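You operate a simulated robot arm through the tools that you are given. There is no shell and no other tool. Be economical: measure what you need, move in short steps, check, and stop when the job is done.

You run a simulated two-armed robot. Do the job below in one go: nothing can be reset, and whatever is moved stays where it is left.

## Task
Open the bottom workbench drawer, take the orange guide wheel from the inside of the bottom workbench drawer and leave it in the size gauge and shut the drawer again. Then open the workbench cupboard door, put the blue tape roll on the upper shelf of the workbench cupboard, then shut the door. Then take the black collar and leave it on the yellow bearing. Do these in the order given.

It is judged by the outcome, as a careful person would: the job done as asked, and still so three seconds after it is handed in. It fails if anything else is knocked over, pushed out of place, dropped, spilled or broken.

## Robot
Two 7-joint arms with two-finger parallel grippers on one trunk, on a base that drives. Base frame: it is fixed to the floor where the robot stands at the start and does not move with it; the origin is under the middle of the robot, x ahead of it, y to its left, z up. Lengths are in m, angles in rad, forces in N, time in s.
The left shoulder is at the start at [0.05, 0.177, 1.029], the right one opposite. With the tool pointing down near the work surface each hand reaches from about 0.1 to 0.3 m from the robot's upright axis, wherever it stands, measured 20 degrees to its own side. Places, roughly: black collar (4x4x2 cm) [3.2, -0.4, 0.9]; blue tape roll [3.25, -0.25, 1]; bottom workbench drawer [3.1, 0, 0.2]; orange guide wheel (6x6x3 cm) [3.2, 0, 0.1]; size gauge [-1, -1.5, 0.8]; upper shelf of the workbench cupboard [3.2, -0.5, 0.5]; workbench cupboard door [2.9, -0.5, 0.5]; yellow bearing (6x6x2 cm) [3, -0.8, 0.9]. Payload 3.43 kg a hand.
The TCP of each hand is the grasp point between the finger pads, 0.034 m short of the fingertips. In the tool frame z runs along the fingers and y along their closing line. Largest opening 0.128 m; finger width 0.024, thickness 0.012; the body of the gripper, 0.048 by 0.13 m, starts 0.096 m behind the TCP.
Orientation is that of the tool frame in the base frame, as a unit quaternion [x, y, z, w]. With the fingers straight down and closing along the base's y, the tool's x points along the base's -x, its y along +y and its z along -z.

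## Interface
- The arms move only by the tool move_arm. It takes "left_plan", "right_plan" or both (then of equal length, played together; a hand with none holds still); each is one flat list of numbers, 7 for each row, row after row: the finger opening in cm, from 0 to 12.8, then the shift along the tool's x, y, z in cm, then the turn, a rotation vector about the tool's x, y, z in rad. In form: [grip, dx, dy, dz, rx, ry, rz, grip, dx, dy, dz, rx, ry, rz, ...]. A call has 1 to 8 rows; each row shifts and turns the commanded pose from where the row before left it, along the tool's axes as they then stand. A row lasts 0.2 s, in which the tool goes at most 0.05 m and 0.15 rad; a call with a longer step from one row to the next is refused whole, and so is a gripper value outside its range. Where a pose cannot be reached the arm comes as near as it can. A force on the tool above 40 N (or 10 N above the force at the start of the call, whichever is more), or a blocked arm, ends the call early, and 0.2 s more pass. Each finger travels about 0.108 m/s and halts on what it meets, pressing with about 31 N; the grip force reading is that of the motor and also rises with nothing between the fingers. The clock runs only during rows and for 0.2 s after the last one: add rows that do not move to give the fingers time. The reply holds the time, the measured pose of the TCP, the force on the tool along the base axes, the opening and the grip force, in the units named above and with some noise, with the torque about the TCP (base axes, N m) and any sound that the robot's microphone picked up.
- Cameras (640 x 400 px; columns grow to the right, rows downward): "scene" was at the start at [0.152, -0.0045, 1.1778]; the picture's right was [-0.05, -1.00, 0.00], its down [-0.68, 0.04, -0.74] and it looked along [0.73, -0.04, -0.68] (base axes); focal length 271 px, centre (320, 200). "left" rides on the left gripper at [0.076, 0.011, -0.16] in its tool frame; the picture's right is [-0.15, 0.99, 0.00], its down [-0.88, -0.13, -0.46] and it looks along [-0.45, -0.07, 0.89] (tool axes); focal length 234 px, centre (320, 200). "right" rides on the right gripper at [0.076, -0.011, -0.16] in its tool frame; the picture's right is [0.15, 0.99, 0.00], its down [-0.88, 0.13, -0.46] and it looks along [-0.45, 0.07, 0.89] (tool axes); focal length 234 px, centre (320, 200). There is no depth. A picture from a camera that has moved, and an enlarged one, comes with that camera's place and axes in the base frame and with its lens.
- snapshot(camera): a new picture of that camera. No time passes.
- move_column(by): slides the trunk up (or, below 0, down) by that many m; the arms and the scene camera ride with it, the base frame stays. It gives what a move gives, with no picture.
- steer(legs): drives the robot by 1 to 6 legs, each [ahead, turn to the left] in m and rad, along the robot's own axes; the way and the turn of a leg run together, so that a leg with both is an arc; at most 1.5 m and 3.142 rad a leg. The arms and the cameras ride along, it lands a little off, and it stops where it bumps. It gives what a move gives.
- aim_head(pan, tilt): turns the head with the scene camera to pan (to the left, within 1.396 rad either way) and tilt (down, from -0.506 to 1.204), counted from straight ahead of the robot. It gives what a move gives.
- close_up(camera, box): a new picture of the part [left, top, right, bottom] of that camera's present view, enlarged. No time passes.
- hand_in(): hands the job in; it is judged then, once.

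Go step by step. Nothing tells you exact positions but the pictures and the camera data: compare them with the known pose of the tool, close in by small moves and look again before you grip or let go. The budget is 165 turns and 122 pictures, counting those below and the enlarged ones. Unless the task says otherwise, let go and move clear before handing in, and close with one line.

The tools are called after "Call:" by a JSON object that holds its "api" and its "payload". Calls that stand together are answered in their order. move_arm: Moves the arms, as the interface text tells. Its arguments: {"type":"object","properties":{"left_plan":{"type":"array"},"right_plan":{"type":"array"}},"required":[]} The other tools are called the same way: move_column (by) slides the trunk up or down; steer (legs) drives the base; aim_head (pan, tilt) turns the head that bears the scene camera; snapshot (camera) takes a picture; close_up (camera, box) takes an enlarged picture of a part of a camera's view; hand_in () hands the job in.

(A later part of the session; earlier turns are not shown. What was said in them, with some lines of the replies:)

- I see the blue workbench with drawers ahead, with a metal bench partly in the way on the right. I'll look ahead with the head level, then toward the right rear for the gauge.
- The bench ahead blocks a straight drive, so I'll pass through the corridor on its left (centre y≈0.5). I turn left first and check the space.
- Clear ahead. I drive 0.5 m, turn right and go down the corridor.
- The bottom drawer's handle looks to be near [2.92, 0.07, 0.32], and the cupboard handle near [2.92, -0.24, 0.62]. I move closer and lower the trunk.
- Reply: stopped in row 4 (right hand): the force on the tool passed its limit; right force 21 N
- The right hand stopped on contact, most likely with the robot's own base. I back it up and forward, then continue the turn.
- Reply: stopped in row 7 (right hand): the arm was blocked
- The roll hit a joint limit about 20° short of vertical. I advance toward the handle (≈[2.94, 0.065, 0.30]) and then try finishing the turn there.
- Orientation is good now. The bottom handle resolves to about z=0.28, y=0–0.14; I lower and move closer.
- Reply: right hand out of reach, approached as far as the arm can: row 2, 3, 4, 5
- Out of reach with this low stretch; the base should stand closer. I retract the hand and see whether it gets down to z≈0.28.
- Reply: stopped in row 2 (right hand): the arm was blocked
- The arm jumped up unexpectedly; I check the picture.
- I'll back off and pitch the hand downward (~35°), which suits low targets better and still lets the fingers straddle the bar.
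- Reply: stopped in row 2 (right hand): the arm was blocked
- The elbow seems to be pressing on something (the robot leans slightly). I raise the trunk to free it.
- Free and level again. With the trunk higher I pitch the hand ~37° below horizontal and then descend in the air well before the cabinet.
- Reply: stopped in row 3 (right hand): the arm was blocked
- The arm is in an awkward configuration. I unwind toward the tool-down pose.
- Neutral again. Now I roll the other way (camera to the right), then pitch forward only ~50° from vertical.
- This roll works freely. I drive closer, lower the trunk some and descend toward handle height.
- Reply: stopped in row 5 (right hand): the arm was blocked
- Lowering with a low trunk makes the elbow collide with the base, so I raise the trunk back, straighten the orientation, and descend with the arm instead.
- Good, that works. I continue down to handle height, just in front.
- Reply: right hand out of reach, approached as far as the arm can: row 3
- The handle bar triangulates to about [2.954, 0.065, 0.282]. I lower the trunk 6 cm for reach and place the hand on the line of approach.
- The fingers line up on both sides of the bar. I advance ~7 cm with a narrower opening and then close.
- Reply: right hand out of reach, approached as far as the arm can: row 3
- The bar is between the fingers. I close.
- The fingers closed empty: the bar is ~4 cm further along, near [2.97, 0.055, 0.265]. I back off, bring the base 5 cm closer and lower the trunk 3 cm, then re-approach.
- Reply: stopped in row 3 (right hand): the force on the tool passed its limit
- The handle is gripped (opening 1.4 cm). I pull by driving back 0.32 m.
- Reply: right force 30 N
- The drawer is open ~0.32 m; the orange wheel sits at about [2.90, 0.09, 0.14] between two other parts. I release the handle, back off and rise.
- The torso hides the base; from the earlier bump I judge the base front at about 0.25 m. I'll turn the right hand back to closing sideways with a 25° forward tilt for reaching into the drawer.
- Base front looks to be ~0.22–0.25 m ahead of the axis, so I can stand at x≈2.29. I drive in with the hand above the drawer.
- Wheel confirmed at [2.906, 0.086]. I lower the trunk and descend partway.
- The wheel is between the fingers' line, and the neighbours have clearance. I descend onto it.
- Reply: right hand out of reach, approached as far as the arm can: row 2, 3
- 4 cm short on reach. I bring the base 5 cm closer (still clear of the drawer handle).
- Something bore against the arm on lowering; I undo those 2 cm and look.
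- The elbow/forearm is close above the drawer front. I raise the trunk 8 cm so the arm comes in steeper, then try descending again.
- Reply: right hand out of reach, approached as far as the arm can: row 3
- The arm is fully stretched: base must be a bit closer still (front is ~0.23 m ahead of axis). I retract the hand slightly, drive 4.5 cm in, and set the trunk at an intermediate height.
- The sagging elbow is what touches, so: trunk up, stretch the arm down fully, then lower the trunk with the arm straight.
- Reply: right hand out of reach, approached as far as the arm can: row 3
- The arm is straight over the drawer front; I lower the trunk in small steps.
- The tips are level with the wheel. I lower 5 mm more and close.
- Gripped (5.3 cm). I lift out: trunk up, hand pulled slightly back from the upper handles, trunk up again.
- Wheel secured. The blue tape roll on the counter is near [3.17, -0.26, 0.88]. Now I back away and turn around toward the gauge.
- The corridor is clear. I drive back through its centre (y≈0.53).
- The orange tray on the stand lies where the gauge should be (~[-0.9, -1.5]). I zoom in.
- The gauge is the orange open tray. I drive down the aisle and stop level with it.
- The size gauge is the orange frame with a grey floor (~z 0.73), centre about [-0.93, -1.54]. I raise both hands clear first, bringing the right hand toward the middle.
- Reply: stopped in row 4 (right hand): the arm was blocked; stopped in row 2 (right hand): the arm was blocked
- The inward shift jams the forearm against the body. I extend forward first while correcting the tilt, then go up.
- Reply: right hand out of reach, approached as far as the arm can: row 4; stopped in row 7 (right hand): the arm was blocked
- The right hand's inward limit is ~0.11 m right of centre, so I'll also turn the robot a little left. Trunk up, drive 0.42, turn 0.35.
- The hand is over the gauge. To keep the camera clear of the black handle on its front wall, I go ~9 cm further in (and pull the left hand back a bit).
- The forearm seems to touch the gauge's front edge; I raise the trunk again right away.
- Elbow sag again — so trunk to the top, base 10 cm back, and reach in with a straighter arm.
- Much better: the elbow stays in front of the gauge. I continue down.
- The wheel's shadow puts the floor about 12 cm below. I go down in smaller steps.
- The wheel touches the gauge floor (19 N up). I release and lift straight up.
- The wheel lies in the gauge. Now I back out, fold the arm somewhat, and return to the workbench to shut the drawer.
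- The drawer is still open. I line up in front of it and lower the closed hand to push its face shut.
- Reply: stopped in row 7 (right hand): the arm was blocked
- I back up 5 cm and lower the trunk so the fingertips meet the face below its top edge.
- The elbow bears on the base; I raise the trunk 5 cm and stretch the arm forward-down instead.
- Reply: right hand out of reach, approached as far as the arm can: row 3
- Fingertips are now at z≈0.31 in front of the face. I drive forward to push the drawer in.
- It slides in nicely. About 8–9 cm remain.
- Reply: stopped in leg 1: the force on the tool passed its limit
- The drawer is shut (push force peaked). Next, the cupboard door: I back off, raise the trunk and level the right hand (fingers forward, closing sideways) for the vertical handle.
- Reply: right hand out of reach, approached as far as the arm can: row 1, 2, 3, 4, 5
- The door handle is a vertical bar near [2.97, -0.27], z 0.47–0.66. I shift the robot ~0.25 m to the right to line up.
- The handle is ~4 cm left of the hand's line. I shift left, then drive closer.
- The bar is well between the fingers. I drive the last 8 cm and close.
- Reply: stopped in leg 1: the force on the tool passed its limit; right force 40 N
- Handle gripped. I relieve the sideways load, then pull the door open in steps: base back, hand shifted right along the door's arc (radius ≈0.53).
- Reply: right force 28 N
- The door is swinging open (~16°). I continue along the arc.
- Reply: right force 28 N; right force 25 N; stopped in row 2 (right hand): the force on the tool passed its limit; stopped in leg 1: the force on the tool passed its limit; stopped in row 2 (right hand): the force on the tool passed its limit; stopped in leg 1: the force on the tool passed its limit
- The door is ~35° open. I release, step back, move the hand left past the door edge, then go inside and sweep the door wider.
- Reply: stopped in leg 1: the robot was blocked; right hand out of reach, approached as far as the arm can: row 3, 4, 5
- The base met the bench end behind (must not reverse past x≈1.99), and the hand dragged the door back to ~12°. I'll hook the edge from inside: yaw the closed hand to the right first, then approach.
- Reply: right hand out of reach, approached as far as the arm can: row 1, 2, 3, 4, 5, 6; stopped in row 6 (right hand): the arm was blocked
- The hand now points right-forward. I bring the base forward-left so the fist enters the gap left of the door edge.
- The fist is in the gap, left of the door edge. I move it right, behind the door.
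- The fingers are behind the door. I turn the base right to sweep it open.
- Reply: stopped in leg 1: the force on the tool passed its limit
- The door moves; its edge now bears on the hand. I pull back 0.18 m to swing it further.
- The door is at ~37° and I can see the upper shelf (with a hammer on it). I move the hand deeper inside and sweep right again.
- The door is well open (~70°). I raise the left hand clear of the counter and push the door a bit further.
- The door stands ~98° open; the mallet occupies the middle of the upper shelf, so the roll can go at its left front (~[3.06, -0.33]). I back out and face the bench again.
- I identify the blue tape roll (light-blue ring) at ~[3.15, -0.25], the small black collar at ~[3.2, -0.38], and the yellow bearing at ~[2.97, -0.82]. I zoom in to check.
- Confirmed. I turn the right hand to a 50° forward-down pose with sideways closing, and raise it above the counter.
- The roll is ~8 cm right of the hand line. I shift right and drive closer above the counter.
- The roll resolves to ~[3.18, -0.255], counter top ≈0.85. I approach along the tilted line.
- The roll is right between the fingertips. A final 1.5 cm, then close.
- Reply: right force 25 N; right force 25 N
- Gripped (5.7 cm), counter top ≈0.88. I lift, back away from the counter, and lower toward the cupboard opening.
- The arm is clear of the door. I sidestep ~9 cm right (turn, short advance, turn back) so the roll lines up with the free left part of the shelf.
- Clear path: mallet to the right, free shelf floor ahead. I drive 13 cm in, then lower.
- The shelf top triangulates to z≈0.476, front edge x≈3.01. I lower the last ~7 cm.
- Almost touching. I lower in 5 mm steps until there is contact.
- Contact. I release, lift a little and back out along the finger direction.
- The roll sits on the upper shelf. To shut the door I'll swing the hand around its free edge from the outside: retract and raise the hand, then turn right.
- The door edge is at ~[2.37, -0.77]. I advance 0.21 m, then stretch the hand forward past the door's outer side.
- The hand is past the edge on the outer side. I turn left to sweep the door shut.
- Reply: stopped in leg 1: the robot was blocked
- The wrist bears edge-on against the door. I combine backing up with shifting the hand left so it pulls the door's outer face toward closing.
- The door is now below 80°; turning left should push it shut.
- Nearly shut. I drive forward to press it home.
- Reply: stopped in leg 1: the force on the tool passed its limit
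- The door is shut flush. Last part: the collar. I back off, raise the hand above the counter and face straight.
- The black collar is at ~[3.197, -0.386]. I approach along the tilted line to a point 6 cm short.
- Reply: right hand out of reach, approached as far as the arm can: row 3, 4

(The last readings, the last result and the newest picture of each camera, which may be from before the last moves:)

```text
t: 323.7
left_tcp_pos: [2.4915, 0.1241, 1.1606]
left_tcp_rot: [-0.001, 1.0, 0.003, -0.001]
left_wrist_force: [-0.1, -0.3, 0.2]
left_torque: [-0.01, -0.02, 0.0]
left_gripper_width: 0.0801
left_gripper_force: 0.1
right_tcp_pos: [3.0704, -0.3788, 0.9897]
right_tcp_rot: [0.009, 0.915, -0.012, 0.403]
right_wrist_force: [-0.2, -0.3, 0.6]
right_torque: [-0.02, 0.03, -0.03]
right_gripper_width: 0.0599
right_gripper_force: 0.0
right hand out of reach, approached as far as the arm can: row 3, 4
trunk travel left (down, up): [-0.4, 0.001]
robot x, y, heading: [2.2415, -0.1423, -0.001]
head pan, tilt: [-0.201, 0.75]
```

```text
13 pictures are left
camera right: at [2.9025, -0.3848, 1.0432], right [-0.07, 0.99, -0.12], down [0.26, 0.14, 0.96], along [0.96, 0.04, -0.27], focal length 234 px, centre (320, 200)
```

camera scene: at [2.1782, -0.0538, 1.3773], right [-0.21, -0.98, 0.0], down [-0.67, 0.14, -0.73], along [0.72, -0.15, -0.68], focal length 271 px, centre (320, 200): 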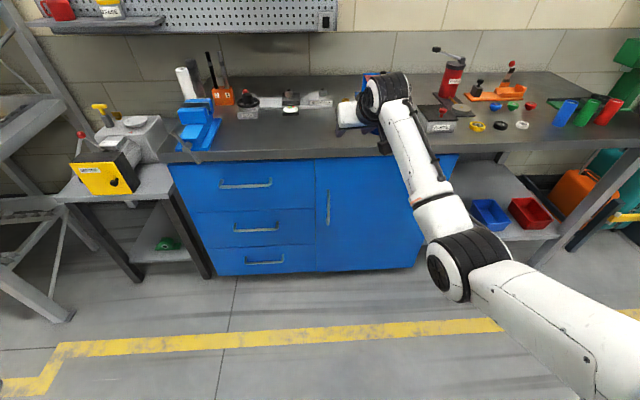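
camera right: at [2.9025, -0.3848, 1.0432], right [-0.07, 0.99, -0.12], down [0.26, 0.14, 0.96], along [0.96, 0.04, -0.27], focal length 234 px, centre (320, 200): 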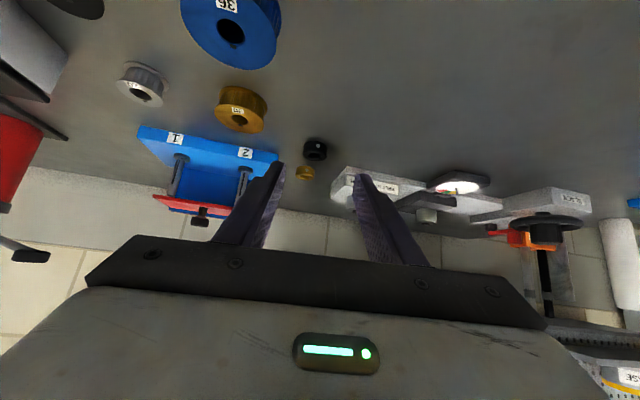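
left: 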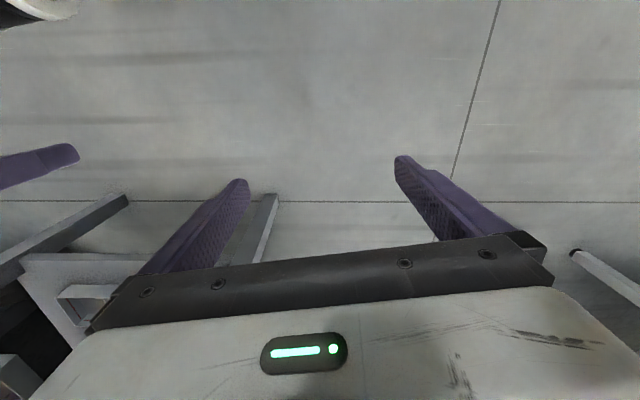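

Slightly out of reach; I undo the excess and bring the base 8 cm closer.

Call:
{"api": "move_arm", "payload": {"right_plan": [6, 0.65, 0.2, -3.6, 0, 0, 0, 6, 0.65, 0.2, -3.6, 0, 0, 0]}}

Call:
{"api": "steer", "payload": {"legs": [[0.1, 0]]}}

Call:
{"api": "move_arm", "payload": {"right_plan": [6, 3.0, 0, 1.5, 0, 0, 0]}}

Call:
{"api": "snapshot", "payload": {"camera": "right"}}

```text
t: 324.3
left_tcp_pos: [2.491, 0.124, 1.1601]
left_tcp_rot: [0.0, 1.0, 0.003, -0.001]
left_wrist_force: [-0.2, 0.2, 0.3]
left_torque: [0.04, -0.02, 0.03]
left_gripper_width: 0.0801
left_gripper_force: 0.0
right_tcp_pos: [3.0091, -0.3737, 1.0288]
right_tcp_rot: [0.01, 0.916, -0.013, 0.401]
right_wrist_force: [-0.2, -0.4, 1.1]
right_torque: [-0.02, 0.04, 0.0]
right_gripper_width: 0.06
right_gripper_force: 0.1
trunk travel left (down, up): [-0.4, 0.001]
robot x, y, heading: [2.2428, -0.1393, -0.006]
head pan, tilt: [-0.201, 0.75]
```

```text
t: 325.4
left_tcp_pos: [2.5911, 0.1252, 1.1597]
left_tcp_rot: [-0.001, 1.0, 0.002, -0.002]
left_wrist_force: [-0.3, -0.1, -1.1]
left_torque: [-0.02, 0.01, -0.01]
left_gripper_width: 0.0797
left_gripper_force: 0.1
right_tcp_pos: [3.1091, -0.3746, 1.0299]
right_tcp_rot: [0.009, 0.916, -0.011, 0.401]
right_wrist_force: [0.3, 0.5, 0.6]
right_torque: [0.02, 0.02, -0.01]
right_gripper_width: 0.0601
right_gripper_force: 0.0
trunk travel left (down, up): [-0.4, 0.001]
robot x, y, heading: [2.3397, -0.1433, -0.004]
head pan, tilt: [-0.201, 0.75]
```

```text
t: 325.8
left_tcp_pos: [2.5903, 0.1238, 1.1606]
left_tcp_rot: [-0.001, 1.0, 0.004, -0.002]
left_wrist_force: [-0.4, -0.9, 0.0]
left_torque: [-0.02, 0.03, 0.01]
left_gripper_width: 0.0802
left_gripper_force: 0.0
right_tcp_pos: [3.099, -0.3742, 0.9969]
right_tcp_rot: [0.009, 0.915, -0.011, 0.402]
right_wrist_force: [-0.2, 0.0, 0.6]
right_torque: [0.02, -0.01, -0.02]
right_gripper_width: 0.0599
right_gripper_force: 0.0
trunk travel left (down, up): [-0.4, 0.001]
robot x, y, heading: [2.3438, -0.1426, -0.002]
head pan, tilt: [-0.201, 0.75]
```

```text
12 pictures are left
camera right: at [2.9321, -0.3804, 1.0494], right [-0.07, 0.99, -0.12], down [0.26, 0.14, 0.95], along [0.96, 0.04, -0.27], focal length 234 px, centre (320, 200)
```

right: 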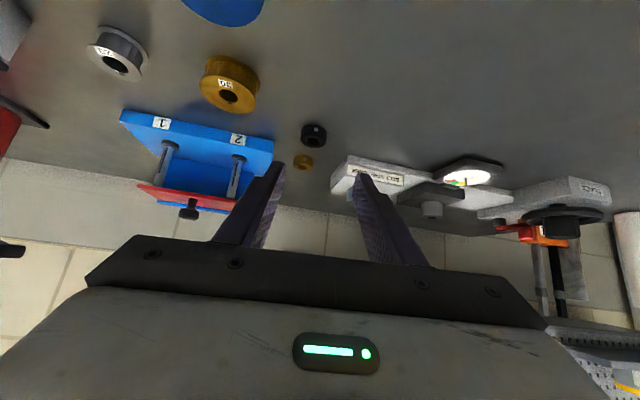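

Collar at ~[3.20, -0.388]. I go in to ~4 cm short, check, and then finish.

Call:
{"api": "move_arm", "payload": {"right_plan": [6, 0.3, -0.6, 3.6, 0, 0, 0, 6, 0.3, -0.6, 3.6, 0, 0, 0]}}

Call:
{"api": "snapshot", "payload": {"camera": "right"}}

```text
t: 326.4
left_tcp_pos: [2.5902, 0.1247, 1.1602]
left_tcp_rot: [-0.001, 1.0, 0.002, -0.003]
left_wrist_force: [0.0, 0.1, -0.3]
left_torque: [-0.01, -0.02, 0.02]
left_gripper_width: 0.08
left_gripper_force: 0.0
right_tcp_pos: [3.1488, -0.3886, 0.9443]
right_tcp_rot: [0.009, 0.916, -0.012, 0.402]
right_wrist_force: [0.1, 0.5, -1.1]
right_torque: [0.0, -0.04, 0.02]
right_gripper_width: 0.0601
right_gripper_force: 0.2
trunk travel left (down, up): [-0.4, 0.001]
robot x, y, heading: [2.3414, -0.1408, -0.004]
head pan, tilt: [-0.201, 0.75]
```

```text
11 pictures are left
camera right: at [2.9805, -0.3936, 0.9971], right [-0.07, 0.99, -0.12], down [0.26, 0.14, 0.95], along [0.96, 0.04, -0.27], focal length 234 px, centre (320, 200)
```

right: 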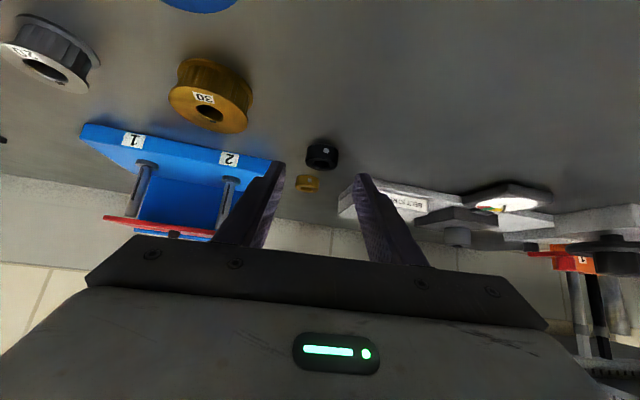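

Centered. Final 3.7 cm and close.

Call:
{"api": "move_arm", "payload": {"right_plan": [6, 0.3, 0, 1.8, 0, 0, 0, 6, 0.3, 0, 1.7, 0, 0, 0]}}

Call:
{"api": "move_arm", "payload": {"right_plan": [4, 0, 0, 0, 0, 0, 0, 2.5, 0, 0, 0, 0, 0, 0, 2.5, 0, 0, 0, 0, 0, 0]}}

Call:
{"api": "snapshot", "payload": {"camera": "right"}}

```text
t: 327.0
left_tcp_pos: [2.5903, 0.1245, 1.1609]
left_tcp_rot: [-0.001, 1.0, 0.003, -0.002]
left_wrist_force: [0.2, 0.4, 0.0]
left_torque: [0.03, -0.01, 0.02]
left_gripper_width: 0.0801
left_gripper_force: 0.0
right_tcp_pos: [3.1576, -0.3885, 0.9242]
right_tcp_rot: [0.009, 0.916, -0.011, 0.401]
right_wrist_force: [0.6, -0.1, 0.3]
right_torque: [0.01, -0.01, -0.01]
right_gripper_width: 0.06
right_gripper_force: 0.0
right hand out of reach, approached as far as the arm can: row 2
trunk travel left (down, up): [-0.4, 0.001]
robot x, y, heading: [2.3436, -0.1407, -0.006]
head pan, tilt: [-0.201, 0.75]
```

```text
t: 327.8
left_tcp_pos: [2.5896, 0.1248, 1.1599]
left_tcp_rot: [0.0, 1.0, 0.002, 0.0]
left_wrist_force: [0.0, 0.0, 0.5]
left_torque: [0.01, 0.02, -0.02]
left_gripper_width: 0.08
left_gripper_force: 0.1
right_tcp_pos: [3.1575, -0.3896, 0.9237]
right_tcp_rot: [0.01, 0.915, -0.012, 0.402]
right_wrist_force: [0.4, 1.1, -0.2]
right_torque: [0.03, 0.01, 0.0]
right_gripper_width: 0.0251
right_gripper_force: 0.1
trunk travel left (down, up): [-0.4, 0.001]
robot x, y, heading: [2.3394, -0.14, -0.009]
head pan, tilt: [-0.201, 0.75]
```

```text
10 pictures are left
camera right: at [2.9903, -0.3945, 0.9772], right [-0.07, 0.99, -0.12], down [0.26, 0.14, 0.95], along [0.96, 0.04, -0.27], focal length 234 px, centre (320, 200)
```

right: 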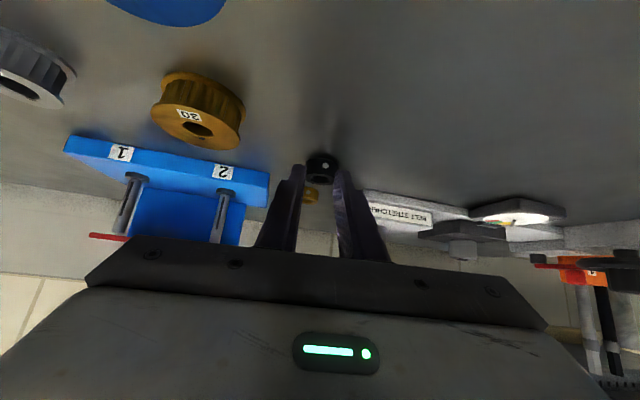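

Reach fell 2 cm short (nothing was touched). I open, retract a bit, bring the base 4 cm closer and redo.

Call:
{"api": "move_arm", "payload": {"right_plan": [5, 0, 0, 0, 0, 0, 0, 6, -0.5, 0, -3, 0, 0, 0, 6, 0, 0, -2, 0, 0, 0]}}

Call:
{"api": "steer", "payload": {"legs": [[0.05, 0]]}}

```text
t: 328.6
left_tcp_pos: [2.5905, 0.1249, 1.1587]
left_tcp_rot: [-0.001, 1.0, 0.002, -0.001]
left_wrist_force: [-0.4, 0.4, -0.3]
left_torque: [0.05, -0.02, 0.01]
left_gripper_width: 0.0799
left_gripper_force: 0.0
right_tcp_pos: [3.1235, -0.3883, 0.9609]
right_tcp_rot: [0.01, 0.916, -0.012, 0.401]
right_wrist_force: [0.2, -0.3, -0.4]
right_torque: [0.0, 0.02, 0.01]
right_gripper_width: 0.0599
right_gripper_force: 0.2
trunk travel left (down, up): [-0.4, 0.001]
robot x, y, heading: [2.3393, -0.1435, -0.006]
head pan, tilt: [-0.201, 0.75]
```

```text
t: 329.6
left_tcp_pos: [2.6412, 0.1241, 1.1592]
left_tcp_rot: [-0.001, 1.0, 0.002, -0.001]
left_wrist_force: [0.4, 0.6, 0.4]
left_torque: [0.0, 0.05, 0.0]
left_gripper_width: 0.0799
left_gripper_force: 0.0
right_tcp_pos: [3.1737, -0.3874, 0.9602]
right_tcp_rot: [0.009, 0.916, -0.012, 0.401]
right_wrist_force: [0.1, 0.3, -0.9]
right_torque: [-0.01, -0.01, 0.01]
right_gripper_width: 0.0602
right_gripper_force: 0.1
trunk travel left (down, up): [-0.4, 0.001]
robot x, y, heading: [2.3911, -0.1393, -0.002]
head pan, tilt: [-0.201, 0.75]
```

Call:
{"api": "move_arm", "payload": {"right_plan": [6, 1.65, 0, 1.5, 0, 0, 0, 6, 1.6, 0, 1.45, 0, 0, 0]}}

Call:
{"api": "move_arm", "payload": {"right_plan": [4, 0, 0, 0, 0, 0, 0, 2.5, 0, 0, 0, 0, 0, 0, 2.5, 0, 0, 0, 0, 0, 0]}}

Call:
{"api": "snapshot", "payload": {"camera": "right"}}

```text
t: 330.2
left_tcp_pos: [2.6416, 0.1243, 1.1598]
left_tcp_rot: [-0.001, 1.0, 0.002, -0.001]
left_wrist_force: [-0.5, -0.2, 0.4]
left_torque: [-0.01, 0.0, 0.03]
left_gripper_width: 0.0799
left_gripper_force: 0.1
right_tcp_pos: [3.1733, -0.3888, 0.9155]
right_tcp_rot: [0.01, 0.916, -0.012, 0.401]
right_wrist_force: [0.2, 0.3, 0.2]
right_torque: [0.01, 0.01, -0.01]
right_gripper_width: 0.06
right_gripper_force: 0.0
trunk travel left (down, up): [-0.4, 0.001]
robot x, y, heading: [2.3883, -0.1437, -0.008]
head pan, tilt: [-0.201, 0.75]
```

```text
t: 331.0
left_tcp_pos: [2.64, 0.1249, 1.1599]
left_tcp_rot: [0.0, 1.0, 0.002, -0.001]
left_wrist_force: [0.6, 0.2, 0.1]
left_torque: [0.01, 0.01, 0.0]
left_gripper_width: 0.0799
left_gripper_force: 0.0
right_tcp_pos: [3.1743, -0.3875, 0.9177]
right_tcp_rot: [0.01, 0.915, -0.012, 0.403]
right_wrist_force: [-0.7, -1.3, 2.0]
right_torque: [-0.06, -0.03, 0.02]
right_gripper_width: 0.0313
right_gripper_force: 31.1
trunk travel left (down, up): [-0.4, 0.001]
robot x, y, heading: [2.3912, -0.1404, -0.004]
head pan, tilt: [-0.201, 0.75]
```

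```text
9 pictures are left
camera right: at [3.0058, -0.3941, 0.9712], right [-0.07, 0.99, -0.12], down [0.26, 0.14, 0.96], along [0.96, 0.04, -0.27], focal length 234 px, centre (320, 200)
```

right: 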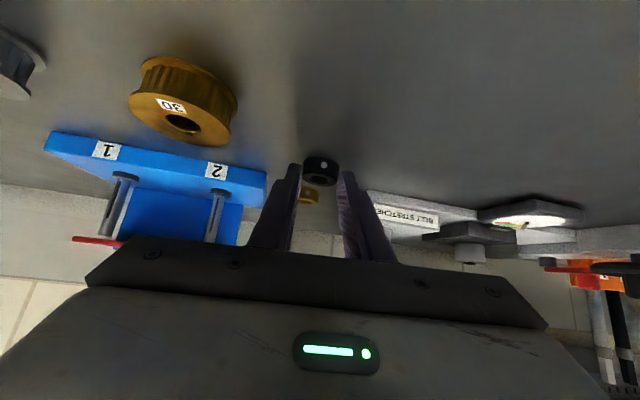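

Gripped at 3.1 cm (the collar's diameter as seen). I lift and check.

Call:
{"api": "move_arm", "payload": {"right_plan": [2.5, -1.5, 0, -1.35, 0, 0, 0, 2.5, -3, 0, -2.7, 0, 0, 0, 2.5, -3, 0, -2.7, 0, 0, 0]}}

Call:
{"api": "steer", "payload": {"legs": [[-0.3, 0]]}}

Call:
{"api": "snapshot", "payload": {"camera": "right"}}

```text
t: 331.8
left_tcp_pos: [2.6392, 0.1257, 1.1601]
left_tcp_rot: [-0.002, 1.0, 0.003, 0.0]
left_wrist_force: [0.4, 0.4, 0.6]
left_torque: [0.01, 0.02, -0.01]
left_gripper_width: 0.0801
left_gripper_force: 0.0
right_tcp_pos: [3.1738, -0.3865, 1.019]
right_tcp_rot: [0.01, 0.916, -0.013, 0.401]
right_wrist_force: [-0.2, -0.4, 0.3]
right_torque: [0.01, 0.0, 0.01]
right_gripper_width: 0.0252
right_gripper_force: 0.0
trunk travel left (down, up): [-0.4, 0.001]
robot x, y, heading: [2.3883, -0.1442, -0.001]
head pan, tilt: [-0.201, 0.75]
```

```text
t: 333.8
left_tcp_pos: [2.3374, 0.125, 1.1601]
left_tcp_rot: [0.001, 1.0, 0.002, -0.001]
left_wrist_force: [-0.1, 0.1, -0.5]
left_torque: [0.03, 0.0, -0.01]
left_gripper_width: 0.0801
left_gripper_force: 0.1
right_tcp_pos: [2.8702, -0.3878, 1.0194]
right_tcp_rot: [0.011, 0.916, -0.013, 0.402]
right_wrist_force: [0.4, -0.1, -0.5]
right_torque: [-0.06, 0.02, -0.02]
right_gripper_width: 0.025
right_gripper_force: 0.1
trunk travel left (down, up): [-0.4, 0.001]
robot x, y, heading: [2.0915, -0.1455, -0.005]
head pan, tilt: [-0.201, 0.75]
```

```text
8 pictures are left
camera right: at [2.7028, -0.3939, 1.0718], right [-0.07, 0.99, -0.12], down [0.26, 0.14, 0.95], along [0.96, 0.03, -0.27], focal length 234 px, centre (320, 200)
```

right: 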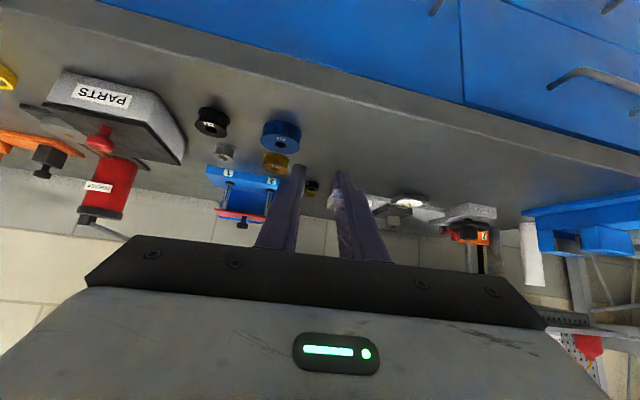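

The grip slipped off – it had only caught the collar's near side; the collar is still standing on the counter. I go back, 2–3 cm further in, and check before closing.

Call:
{"api": "steer", "payload": {"legs": [[0.32, 0]]}}

Call:
{"api": "move_arm", "payload": {"right_plan": [5.2, 2.2, 0, 2.0, 0, 0, 0, 5.2, 2.2, 0, 2.0, 0, 0, 0]}}

Call:
{"api": "snapshot", "payload": {"camera": "right"}}

```text
t: 335.9
left_tcp_pos: [2.6551, 0.1207, 1.1606]
left_tcp_rot: [0.002, 1.0, 0.003, -0.002]
left_wrist_force: [-0.3, 0.3, -0.5]
left_torque: [0.0, 0.05, 0.0]
left_gripper_width: 0.0798
left_gripper_force: 0.1
right_tcp_pos: [3.1877, -0.3923, 1.0172]
right_tcp_rot: [0.012, 0.916, -0.013, 0.402]
right_wrist_force: [-0.1, 0.5, 0.2]
right_torque: [-0.01, -0.02, 0.0]
right_gripper_width: 0.0249
right_gripper_force: 0.1
trunk travel left (down, up): [-0.4, 0.001]
robot x, y, heading: [2.4046, -0.1428, -0.008]
head pan, tilt: [-0.201, 0.75]
```

```text
t: 336.5
left_tcp_pos: [2.6546, 0.1223, 1.1597]
left_tcp_rot: [0.002, 1.0, 0.001, -0.001]
left_wrist_force: [0.2, 0.8, 1.2]
left_torque: [0.0, 0.03, 0.02]
left_gripper_width: 0.08
left_gripper_force: 0.0
right_tcp_pos: [3.1873, -0.3942, 0.9593]
right_tcp_rot: [0.011, 0.916, -0.012, 0.402]
right_wrist_force: [0.3, 0.5, 0.1]
right_torque: [0.02, 0.03, 0.01]
right_gripper_width: 0.052
right_gripper_force: 0.0
trunk travel left (down, up): [-0.4, 0.001]
robot x, y, heading: [2.4074, -0.144, -0.007]
head pan, tilt: [-0.201, 0.75]
```

```text
7 pictures are left
camera right: at [3.0196, -0.3985, 1.0123], right [-0.07, 0.99, -0.12], down [0.27, 0.14, 0.95], along [0.96, 0.03, -0.27], focal length 234 px, centre (320, 200)
```

right: 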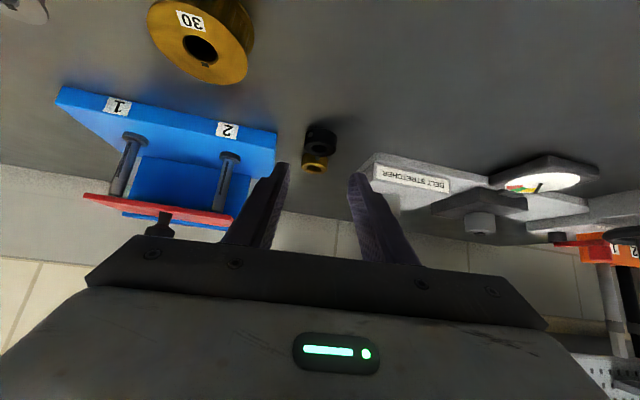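

The collar slid ~3 cm back, to ~[3.23, -0.40], still 2 cm clear of the brass one. I move the base 2.6 cm forward and descend straight over it with a narrow opening.

Call:
{"api": "steer", "payload": {"legs": [[0.027, 0]]}}

Call:
{"api": "move_arm", "payload": {"right_plan": [4.8, 0.8, -0.3, 0.7, 0, 0, 0, 4.8, 0.8, 0, 0.7, 0, 0, 0]}}

Call:
{"api": "snapshot", "payload": {"camera": "right"}}

```text
t: 337.4
left_tcp_pos: [2.6816, 0.1215, 1.1599]
left_tcp_rot: [0.002, 1.0, 0.002, -0.002]
left_wrist_force: [1.2, 0.0, -0.2]
left_torque: [0.01, 0.03, 0.0]
left_gripper_width: 0.08
left_gripper_force: 0.0
right_tcp_pos: [3.2146, -0.3938, 0.9595]
right_tcp_rot: [0.012, 0.916, -0.013, 0.402]
right_wrist_force: [0.7, -0.4, -0.6]
right_torque: [-0.01, -0.05, 0.01]
right_gripper_width: 0.0519
right_gripper_force: 0.1
trunk travel left (down, up): [-0.4, 0.001]
robot x, y, heading: [2.4287, -0.1426, -0.009]
head pan, tilt: [-0.201, 0.75]
```

```text
t: 338.0
left_tcp_pos: [2.6816, 0.1226, 1.1602]
left_tcp_rot: [0.001, 1.0, 0.002, 0.0]
left_wrist_force: [0.4, 0.0, 0.2]
left_torque: [0.0, 0.01, 0.01]
left_gripper_width: 0.0799
left_gripper_force: 0.0
right_tcp_pos: [3.2129, -0.3969, 0.9391]
right_tcp_rot: [0.011, 0.916, -0.013, 0.402]
right_wrist_force: [-0.9, 0.4, 0.1]
right_torque: [-0.01, 0.01, 0.0]
right_gripper_width: 0.0482
right_gripper_force: 0.1
trunk travel left (down, up): [-0.4, 0.001]
robot x, y, heading: [2.4295, -0.1429, -0.005]
head pan, tilt: [-0.201, 0.75]
```

```text
6 pictures are left
camera right: at [3.0453, -0.4019, 0.9911], right [-0.07, 0.99, -0.12], down [0.26, 0.14, 0.95], along [0.96, 0.03, -0.27], focal length 234 px, centre (320, 200)
```

right: 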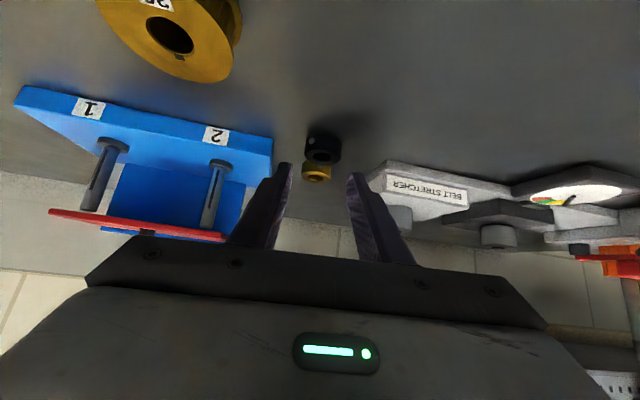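

Well lined up. I descend the last 2.4 cm and close.

Call:
{"api": "move_arm", "payload": {"right_plan": [4.8, 0.8, -0.1, 1.0, 0, 0, 0, 4.8, 0.8, 0, 1.0, 0, 0, 0]}}

Call:
{"api": "move_arm", "payload": {"right_plan": [3.5, 0, 0, 0, 0, 0, 0, 2.0, 0, 0, 0, 0, 0, 0, 2.0, 0, 0, 0, 0, 0, 0]}}

```text
t: 338.6
left_tcp_pos: [2.6817, 0.1215, 1.1598]
left_tcp_rot: [0.002, 1.0, 0.003, 0.0]
left_wrist_force: [1.1, 0.0, 0.8]
left_torque: [0.02, 0.02, -0.02]
left_gripper_width: 0.0802
left_gripper_force: 0.1
right_tcp_pos: [3.2169, -0.3987, 0.9132]
right_tcp_rot: [0.011, 0.915, -0.012, 0.402]
right_wrist_force: [0.0, -0.1, -0.7]
right_torque: [0.03, -0.02, -0.01]
right_gripper_width: 0.0479
right_gripper_force: 0.0
trunk travel left (down, up): [-0.4, 0.001]
robot x, y, heading: [2.4328, -0.1416, -0.003]
head pan, tilt: [-0.201, 0.75]
```

```text
t: 339.4
left_tcp_pos: [2.6817, 0.1223, 1.1594]
left_tcp_rot: [0.001, 1.0, 0.002, -0.001]
left_wrist_force: [0.6, 0.3, -0.3]
left_torque: [-0.01, -0.03, 0.03]
left_gripper_width: 0.0798
left_gripper_force: 0.1
right_tcp_pos: [3.2162, -0.3979, 0.914]
right_tcp_rot: [0.011, 0.916, -0.013, 0.402]
right_wrist_force: [-0.4, -0.8, 1.5]
right_torque: [0.03, -0.04, -0.02]
right_gripper_width: 0.0328
right_gripper_force: 30.9
trunk travel left (down, up): [-0.4, 0.001]
robot x, y, heading: [2.4305, -0.1466, -0.005]
head pan, tilt: [-0.201, 0.75]
```

Call:
{"api": "move_arm", "payload": {"right_plan": [2, -0.8, 0, -0.7, 0, 0, 0, 2, -1.5, 0, -1.4, 0, 0, 0, 2, -2, 0, -1.8, 0, 0, 0, 2, -2.5, 0, -2.3, 0, 0, 0]}}

Call:
{"api": "snapshot", "payload": {"camera": "right"}}

```text
t: 340.4
left_tcp_pos: [2.6809, 0.1225, 1.1609]
left_tcp_rot: [0.002, 1.0, 0.003, -0.001]
left_wrist_force: [-0.1, 0.7, -0.4]
left_torque: [0.02, 0.0, 0.01]
left_gripper_width: 0.0804
left_gripper_force: 0.1
right_tcp_pos: [3.2176, -0.3971, 1.0048]
right_tcp_rot: [0.011, 0.915, -0.013, 0.402]
right_wrist_force: [-1.1, -0.4, -0.5]
right_torque: [-0.03, 0.02, -0.01]
right_gripper_width: 0.0328
right_gripper_force: 31.1
trunk travel left (down, up): [-0.4, 0.001]
robot x, y, heading: [2.4335, -0.1426, -0.007]
head pan, tilt: [-0.201, 0.75]
```

```text
5 pictures are left
camera right: at [3.0496, -0.4023, 1.0581], right [-0.07, 0.99, -0.12], down [0.27, 0.14, 0.95], along [0.96, 0.03, -0.27], focal length 234 px, centre (320, 200)
```

right: 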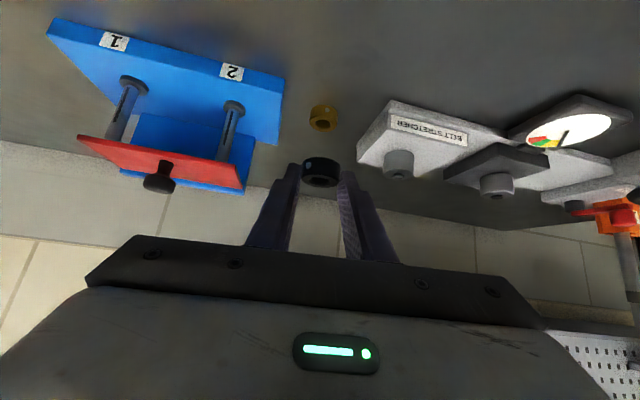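

The collar is held. The bearing is at ~[2.963, -0.818]. I lift a bit more, back off, sidestep right and face the bench again with the hand in front of the bearing.

Call:
{"api": "move_arm", "payload": {"right_plan": [2, -2, 0, -1.8, 0, 0, 0, 2, -1.7, 0, -1.6, 0, 0, 0]}}

Call:
{"api": "steer", "payload": {"legs": [[-0.38, 0], [0, -1.3], [0.42, 0], [0, 1.3], [-0.06, 0]]}}

Call:
{"api": "snapshot", "payload": {"camera": "right"}}

```text
t: 341.0
left_tcp_pos: [2.6809, 0.1216, 1.1592]
left_tcp_rot: [0.001, 1.0, 0.003, -0.002]
left_wrist_force: [0.5, -0.4, -0.4]
left_torque: [0.0, 0.0, 0.0]
left_gripper_width: 0.0798
left_gripper_force: 0.1
right_tcp_pos: [3.2171, -0.3967, 1.0557]
right_tcp_rot: [0.011, 0.916, -0.013, 0.401]
right_wrist_force: [0.6, -0.2, -0.4]
right_torque: [-0.01, 0.01, -0.02]
right_gripper_width: 0.0326
right_gripper_force: 30.6
trunk travel left (down, up): [-0.4, 0.001]
robot x, y, heading: [2.4327, -0.1443, -0.005]
head pan, tilt: [-0.201, 0.75]
```

```text
t: 352.6
left_tcp_pos: [2.3467, -0.2794, 1.1596]
left_tcp_rot: [0.006, 1.0, 0.003, -0.001]
left_wrist_force: [-0.3, -0.6, -0.7]
left_torque: [-0.02, -0.01, 0.01]
left_gripper_width: 0.0801
left_gripper_force: 0.1
right_tcp_pos: [2.8781, -0.8028, 1.056]
right_tcp_rot: [0.016, 0.915, -0.014, 0.402]
right_wrist_force: [0.0, 0.3, -0.8]
right_torque: [0.01, 0.01, 0.02]
right_gripper_width: 0.0328
right_gripper_force: 30.5
trunk travel left (down, up): [-0.4, 0.001]
robot x, y, heading: [2.0894, -0.5432, -0.014]
head pan, tilt: [-0.201, 0.75]
```

```text
4 pictures are left
camera right: at [2.7102, -0.8057, 1.1087], right [-0.06, 0.99, -0.12], down [0.27, 0.13, 0.95], along [0.96, 0.02, -0.27], focal length 234 px, centre (320, 200)
```

right: 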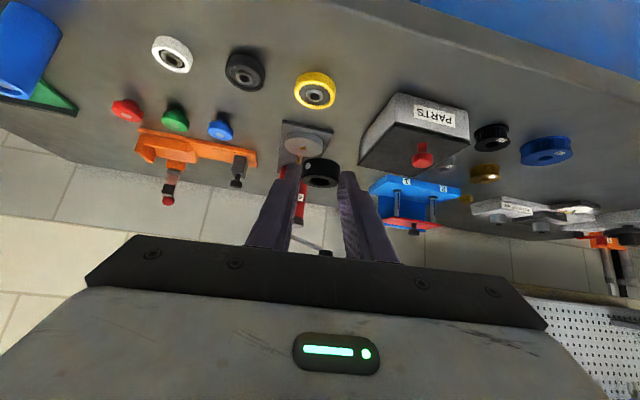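

The bearing shows at ~[2.958, -0.823]. I move the collar to just above it.

Call:
{"api": "move_arm", "payload": {"right_plan": [2, 0.6, -0.5, 3.3, 0, 0, 0, 2, 0.6, -0.5, 3.3, 0, 0, 0, 2, 0.6, -0.5, 3.3, 0, 0, 0]}}

Call:
{"api": "snapshot", "payload": {"camera": "right"}}

```text
t: 353.4
left_tcp_pos: [2.348, -0.2793, 1.1613]
left_tcp_rot: [0.006, 1.0, 0.002, -0.001]
left_wrist_force: [0.0, 0.2, 0.2]
left_torque: [0.01, 0.01, 0.01]
left_gripper_width: 0.0799
left_gripper_force: 0.1
right_tcp_pos: [2.9209, -0.8164, 0.9945]
right_tcp_rot: [0.015, 0.915, -0.015, 0.403]
right_wrist_force: [0.2, -0.9, -0.3]
right_torque: [-0.01, 0.05, 0.01]
right_gripper_width: 0.0328
right_gripper_force: 30.8
right hand out of reach, approached as far as the arm can: row 3
trunk travel left (down, up): [-0.4, 0.001]
robot x, y, heading: [2.0967, -0.5418, -0.016]
head pan, tilt: [-0.201, 0.75]
```

```text
3 pictures are left
camera right: at [2.7527, -0.8196, 1.0471], right [-0.06, 0.99, -0.12], down [0.26, 0.13, 0.96], along [0.96, 0.02, -0.27], focal length 234 px, centre (320, 200)
```

right: 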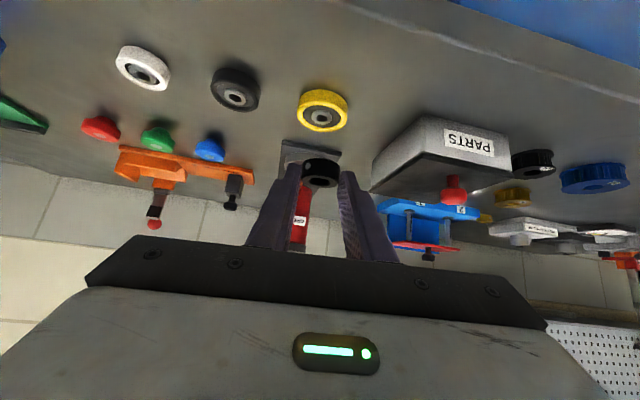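

I bring the base 5 cm closer for reach and place the collar 3 cm above the bearing.

Call:
{"api": "move_arm", "payload": {"right_plan": [2, -0.6, 0.5, -3.3, 0, 0, 0]}}

Call:
{"api": "steer", "payload": {"legs": [[0.05, 0]]}}

```text
t: 353.8
left_tcp_pos: [2.3459, -0.2786, 1.1603]
left_tcp_rot: [0.006, 1.0, 0.003, -0.001]
left_wrist_force: [0.3, 0.4, 0.0]
left_torque: [0.0, 0.0, 0.04]
left_gripper_width: 0.08
left_gripper_force: 0.0
right_tcp_pos: [2.8994, -0.8091, 1.0179]
right_tcp_rot: [0.016, 0.916, -0.014, 0.401]
right_wrist_force: [-0.2, 0.7, -1.1]
right_torque: [0.0, -0.02, -0.01]
right_gripper_width: 0.0329
right_gripper_force: 31.1
trunk travel left (down, up): [-0.4, 0.001]
robot x, y, heading: [2.0941, -0.5408, -0.02]
head pan, tilt: [-0.201, 0.75]
```

```text
t: 354.7
left_tcp_pos: [2.3972, -0.2799, 1.159]
left_tcp_rot: [0.007, 1.0, 0.002, -0.002]
left_wrist_force: [0.3, 0.4, 0.5]
left_torque: [-0.01, 0.04, -0.03]
left_gripper_width: 0.0804
left_gripper_force: 0.0
right_tcp_pos: [2.9512, -0.8112, 1.0178]
right_tcp_rot: [0.016, 0.916, -0.015, 0.401]
right_wrist_force: [-0.3, -1.2, 0.3]
right_torque: [0.0, -0.02, -0.02]
right_gripper_width: 0.0323
right_gripper_force: 30.8
trunk travel left (down, up): [-0.4, 0.001]
robot x, y, heading: [2.1426, -0.5405, -0.017]
head pan, tilt: [-0.201, 0.75]
```

Call:
{"api": "move_arm", "payload": {"right_plan": [2, 2.5, -0.55, 1.4, 0, 0, 0, 2, 2.5, -0.5, 1.4, 0, 0, 0]}}

Call:
{"api": "snapshot", "payload": {"camera": "right"}}

```text
t: 355.3
left_tcp_pos: [2.3965, -0.2796, 1.1603]
left_tcp_rot: [0.006, 1.0, 0.003, -0.002]
left_wrist_force: [-0.7, 0.9, -0.2]
left_torque: [0.01, -0.01, -0.03]
left_gripper_width: 0.0799
left_gripper_force: 0.1
right_tcp_pos: [2.935, -0.8227, 0.9636]
right_tcp_rot: [0.016, 0.915, -0.015, 0.402]
right_wrist_force: [0.2, 0.2, -0.6]
right_torque: [0.0, 0.05, 0.03]
right_gripper_width: 0.0324
right_gripper_force: 30.8
trunk travel left (down, up): [-0.4, 0.001]
robot x, y, heading: [2.1493, -0.5446, -0.013]
head pan, tilt: [-0.201, 0.75]
```

```text
2 pictures are left
camera right: at [2.7681, -0.8259, 1.0175], right [-0.06, 0.99, -0.12], down [0.27, 0.13, 0.95], along [0.96, 0.02, -0.27], focal length 234 px, centre (320, 200)
```

right: 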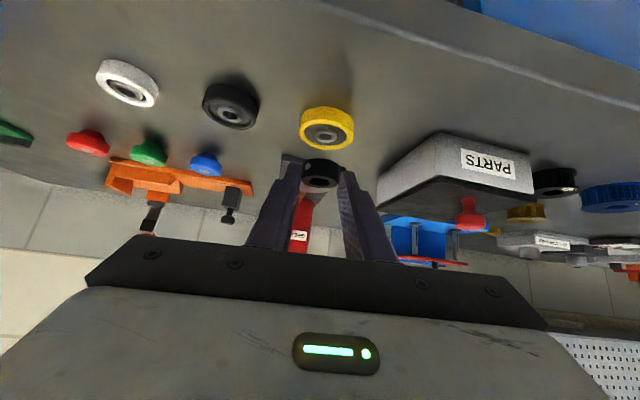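

Bearing top resolves to ~[2.956, -0.823, 0.90]; the collar is directly above. I lower gently.

Call:
{"api": "move_arm", "payload": {"right_plan": [2, 0.95, 0.1, 1.0, 0, 0, 0, 2, 0.85, 0, 0.9, 0, 0, 0]}}

```text
t: 355.9
left_tcp_pos: [2.3961, -0.2802, 1.1593]
left_tcp_rot: [0.007, 1.0, 0.003, -0.001]
left_wrist_force: [-0.4, -0.1, -0.3]
left_torque: [0.03, 0.02, -0.03]
left_gripper_width: 0.0801
left_gripper_force: 0.1
right_tcp_pos: [2.9376, -0.822, 0.9371]
right_tcp_rot: [0.015, 0.916, -0.015, 0.402]
right_wrist_force: [-0.4, -0.1, -0.1]
right_torque: [0.0, 0.0, 0.01]
right_gripper_width: 0.0327
right_gripper_force: 31.4
trunk travel left (down, up): [-0.4, 0.001]
robot x, y, heading: [2.1435, -0.5427, -0.018]
head pan, tilt: [-0.201, 0.75]
```

Call:
{"api": "move_arm", "payload": {"right_plan": [2, 0.22, 0, 0.2, 0, 0, 0]}}

```text
t: 356.3
left_tcp_pos: [2.3978, -0.2801, 1.1597]
left_tcp_rot: [0.007, 1.0, 0.002, -0.001]
left_wrist_force: [0.8, 0.3, 0.0]
left_torque: [0.02, 0.03, 0.0]
left_gripper_width: 0.0798
left_gripper_force: 0.0
right_tcp_pos: [2.9379, -0.8219, 0.9363]
right_tcp_rot: [0.015, 0.915, -0.015, 0.402]
right_wrist_force: [1.1, -0.1, -0.7]
right_torque: [0.02, -0.04, -0.01]
right_gripper_width: 0.0327
right_gripper_force: 31.8
trunk travel left (down, up): [-0.4, 0.001]
robot x, y, heading: [2.1475, -0.5421, -0.013]
head pan, tilt: [-0.201, 0.75]
```

No contact yet; I continue in 3 mm steps, watching the force.

Call:
{"api": "move_arm", "payload": {"right_plan": [2, 0.22, 0, 0.2, 0, 0, 0]}}

Call:
{"api": "move_arm", "payload": {"right_plan": [2, 0.15, 0, 0.14, 0, 0, 0]}}

```text
t: 356.7
left_tcp_pos: [2.3962, -0.2799, 1.1595]
left_tcp_rot: [0.006, 1.0, 0.002, -0.002]
left_wrist_force: [0.7, -0.9, 0.2]
left_torque: [-0.02, -0.02, -0.01]
left_gripper_width: 0.0799
left_gripper_force: 0.0
right_tcp_pos: [2.938, -0.8212, 0.9322]
right_tcp_rot: [0.016, 0.915, -0.015, 0.402]
right_wrist_force: [1.5, -0.5, -0.7]
right_torque: [0.01, 0.03, 0.01]
right_gripper_width: 0.0325
right_gripper_force: 31.4
trunk travel left (down, up): [-0.4, 0.001]
robot x, y, heading: [2.1458, -0.5444, -0.018]
head pan, tilt: [-0.201, 0.75]
```

```text
t: 357.1
left_tcp_pos: [2.3964, -0.2803, 1.1606]
left_tcp_rot: [0.007, 1.0, 0.003, -0.002]
left_wrist_force: [0.3, 0.3, 0.6]
left_torque: [-0.01, -0.03, 0.03]
left_gripper_width: 0.0796
left_gripper_force: 0.1
right_tcp_pos: [2.9388, -0.8223, 0.93]
right_tcp_rot: [0.015, 0.916, -0.014, 0.402]
right_wrist_force: [-0.4, 0.4, -1.5]
right_torque: [-0.01, 0.03, -0.03]
right_gripper_width: 0.0324
right_gripper_force: 30.9
trunk travel left (down, up): [-0.4, 0.001]
robot x, y, heading: [2.1452, -0.5403, -0.017]
head pan, tilt: [-0.201, 0.75]
```

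Call:
{"api": "move_arm", "payload": {"right_plan": [2, 0.2, 0, 0.18, 0, 0, 0]}}

Call:
{"api": "snapshot", "payload": {"camera": "right"}}

```text
t: 357.5
left_tcp_pos: [2.3955, -0.2793, 1.1598]
left_tcp_rot: [0.006, 1.0, 0.003, -0.001]
left_wrist_force: [-0.6, -0.2, 0.5]
left_torque: [-0.01, 0.0, -0.03]
left_gripper_width: 0.0799
left_gripper_force: 0.1
right_tcp_pos: [2.9379, -0.8214, 0.9294]
right_tcp_rot: [0.015, 0.915, -0.014, 0.403]
right_wrist_force: [-2.3, -0.5, 4.8]
right_torque: [0.0, -0.06, -0.02]
right_gripper_width: 0.0325
right_gripper_force: 30.5
trunk travel left (down, up): [-0.4, 0.001]
robot x, y, heading: [2.1485, -0.5469, -0.013]
head pan, tilt: [-0.201, 0.75]
```

```text
1 pictures are left
camera right: at [2.7704, -0.8253, 0.9824], right [-0.06, 0.99, -0.12], down [0.26, 0.13, 0.96], along [0.96, 0.02, -0.27], focal length 234 px, centre (320, 200)
```

right: 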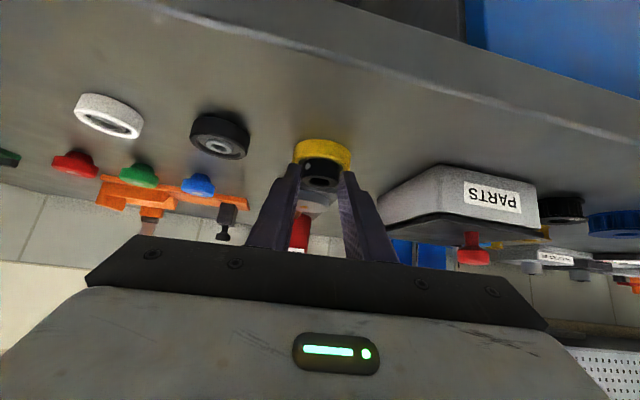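

Contact: the collar rests centred on the bearing (5 N). I release, rise straight up and back away.

Call:
{"api": "move_arm", "payload": {"right_plan": [3.6, -0.05, 0, -0.05, 0, 0, 0, 4.5, 0, 0, 0, 0, 0, 0, 5.5, 0, 0, 0, 0, 0, 0, 5.5, -1, 0, -0.9, 0, 0, 0, 5.5, -2, 0, -1.8, 0, 0, 0, 5.5, -3, 0, -2.7, 0, 0, 0]}}

Call:
{"api": "steer", "payload": {"legs": [[-0.06, 0]]}}

Call:
{"api": "snapshot", "payload": {"camera": "right"}}

```text
t: 358.9
left_tcp_pos: [2.3962, -0.2792, 1.1595]
left_tcp_rot: [0.007, 1.0, 0.003, -0.001]
left_wrist_force: [-0.3, 0.3, 0.3]
left_torque: [0.0, -0.01, 0.02]
left_gripper_width: 0.0803
left_gripper_force: 0.0
right_tcp_pos: [2.9389, -0.8205, 1.0094]
right_tcp_rot: [0.016, 0.915, -0.015, 0.403]
right_wrist_force: [-0.2, 0.1, -0.7]
right_torque: [0.0, 0.0, 0.02]
right_gripper_width: 0.0549
right_gripper_force: 0.0
trunk travel left (down, up): [-0.4, 0.001]
robot x, y, heading: [2.1471, -0.5442, -0.015]
head pan, tilt: [-0.201, 0.75]
```

```text
t: 359.9
left_tcp_pos: [2.3359, -0.2781, 1.1606]
left_tcp_rot: [0.006, 1.0, 0.002, 0.0]
left_wrist_force: [-0.3, 0.7, 0.7]
left_torque: [-0.02, -0.03, 0.01]
left_gripper_width: 0.08
left_gripper_force: 0.1
right_tcp_pos: [2.8789, -0.8202, 1.0092]
right_tcp_rot: [0.016, 0.915, -0.015, 0.403]
right_wrist_force: [0.2, 0.1, 0.6]
right_torque: [0.02, -0.05, 0.01]
right_gripper_width: 0.0551
right_gripper_force: 0.0
trunk travel left (down, up): [-0.4, 0.001]
robot x, y, heading: [2.0851, -0.54, -0.012]
head pan, tilt: [-0.201, 0.75]
```

```text
0 pictures are left
camera right: at [2.7112, -0.8233, 1.0625], right [-0.06, 0.99, -0.12], down [0.27, 0.13, 0.95], along [0.96, 0.02, -0.27], focal length 234 px, centre (320, 200)
```

right: 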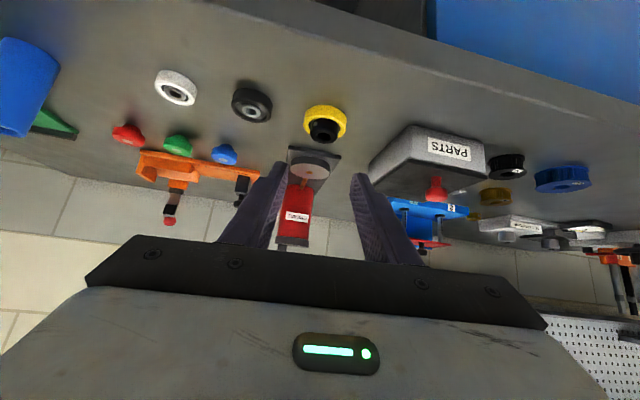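

The black collar sits on the yellow bearing and the hand is clear, so every part of the job is done.

Call:
{"api": "hand_in", "payload": {}}

```text
The job is handed in.
```

All three parts were done in the order given, and the job is handed in. The orange guide wheel is in the size gauge and the bottom drawer is shut. The blue tape roll is on the upper shelf of the cupboard with the door shut, and the black collar rests on the yellow bearing. Three contacts along the way: my forearm seemed to lean on the gauge's front edge once, the base bumped something behind it (probably the metal bench) while I was opening the cupboard door, and the collar slid about 3 cm on the counter when my first grip slipped. I saw nothing knocked over, but I did not look back at the metal bench afterwards.
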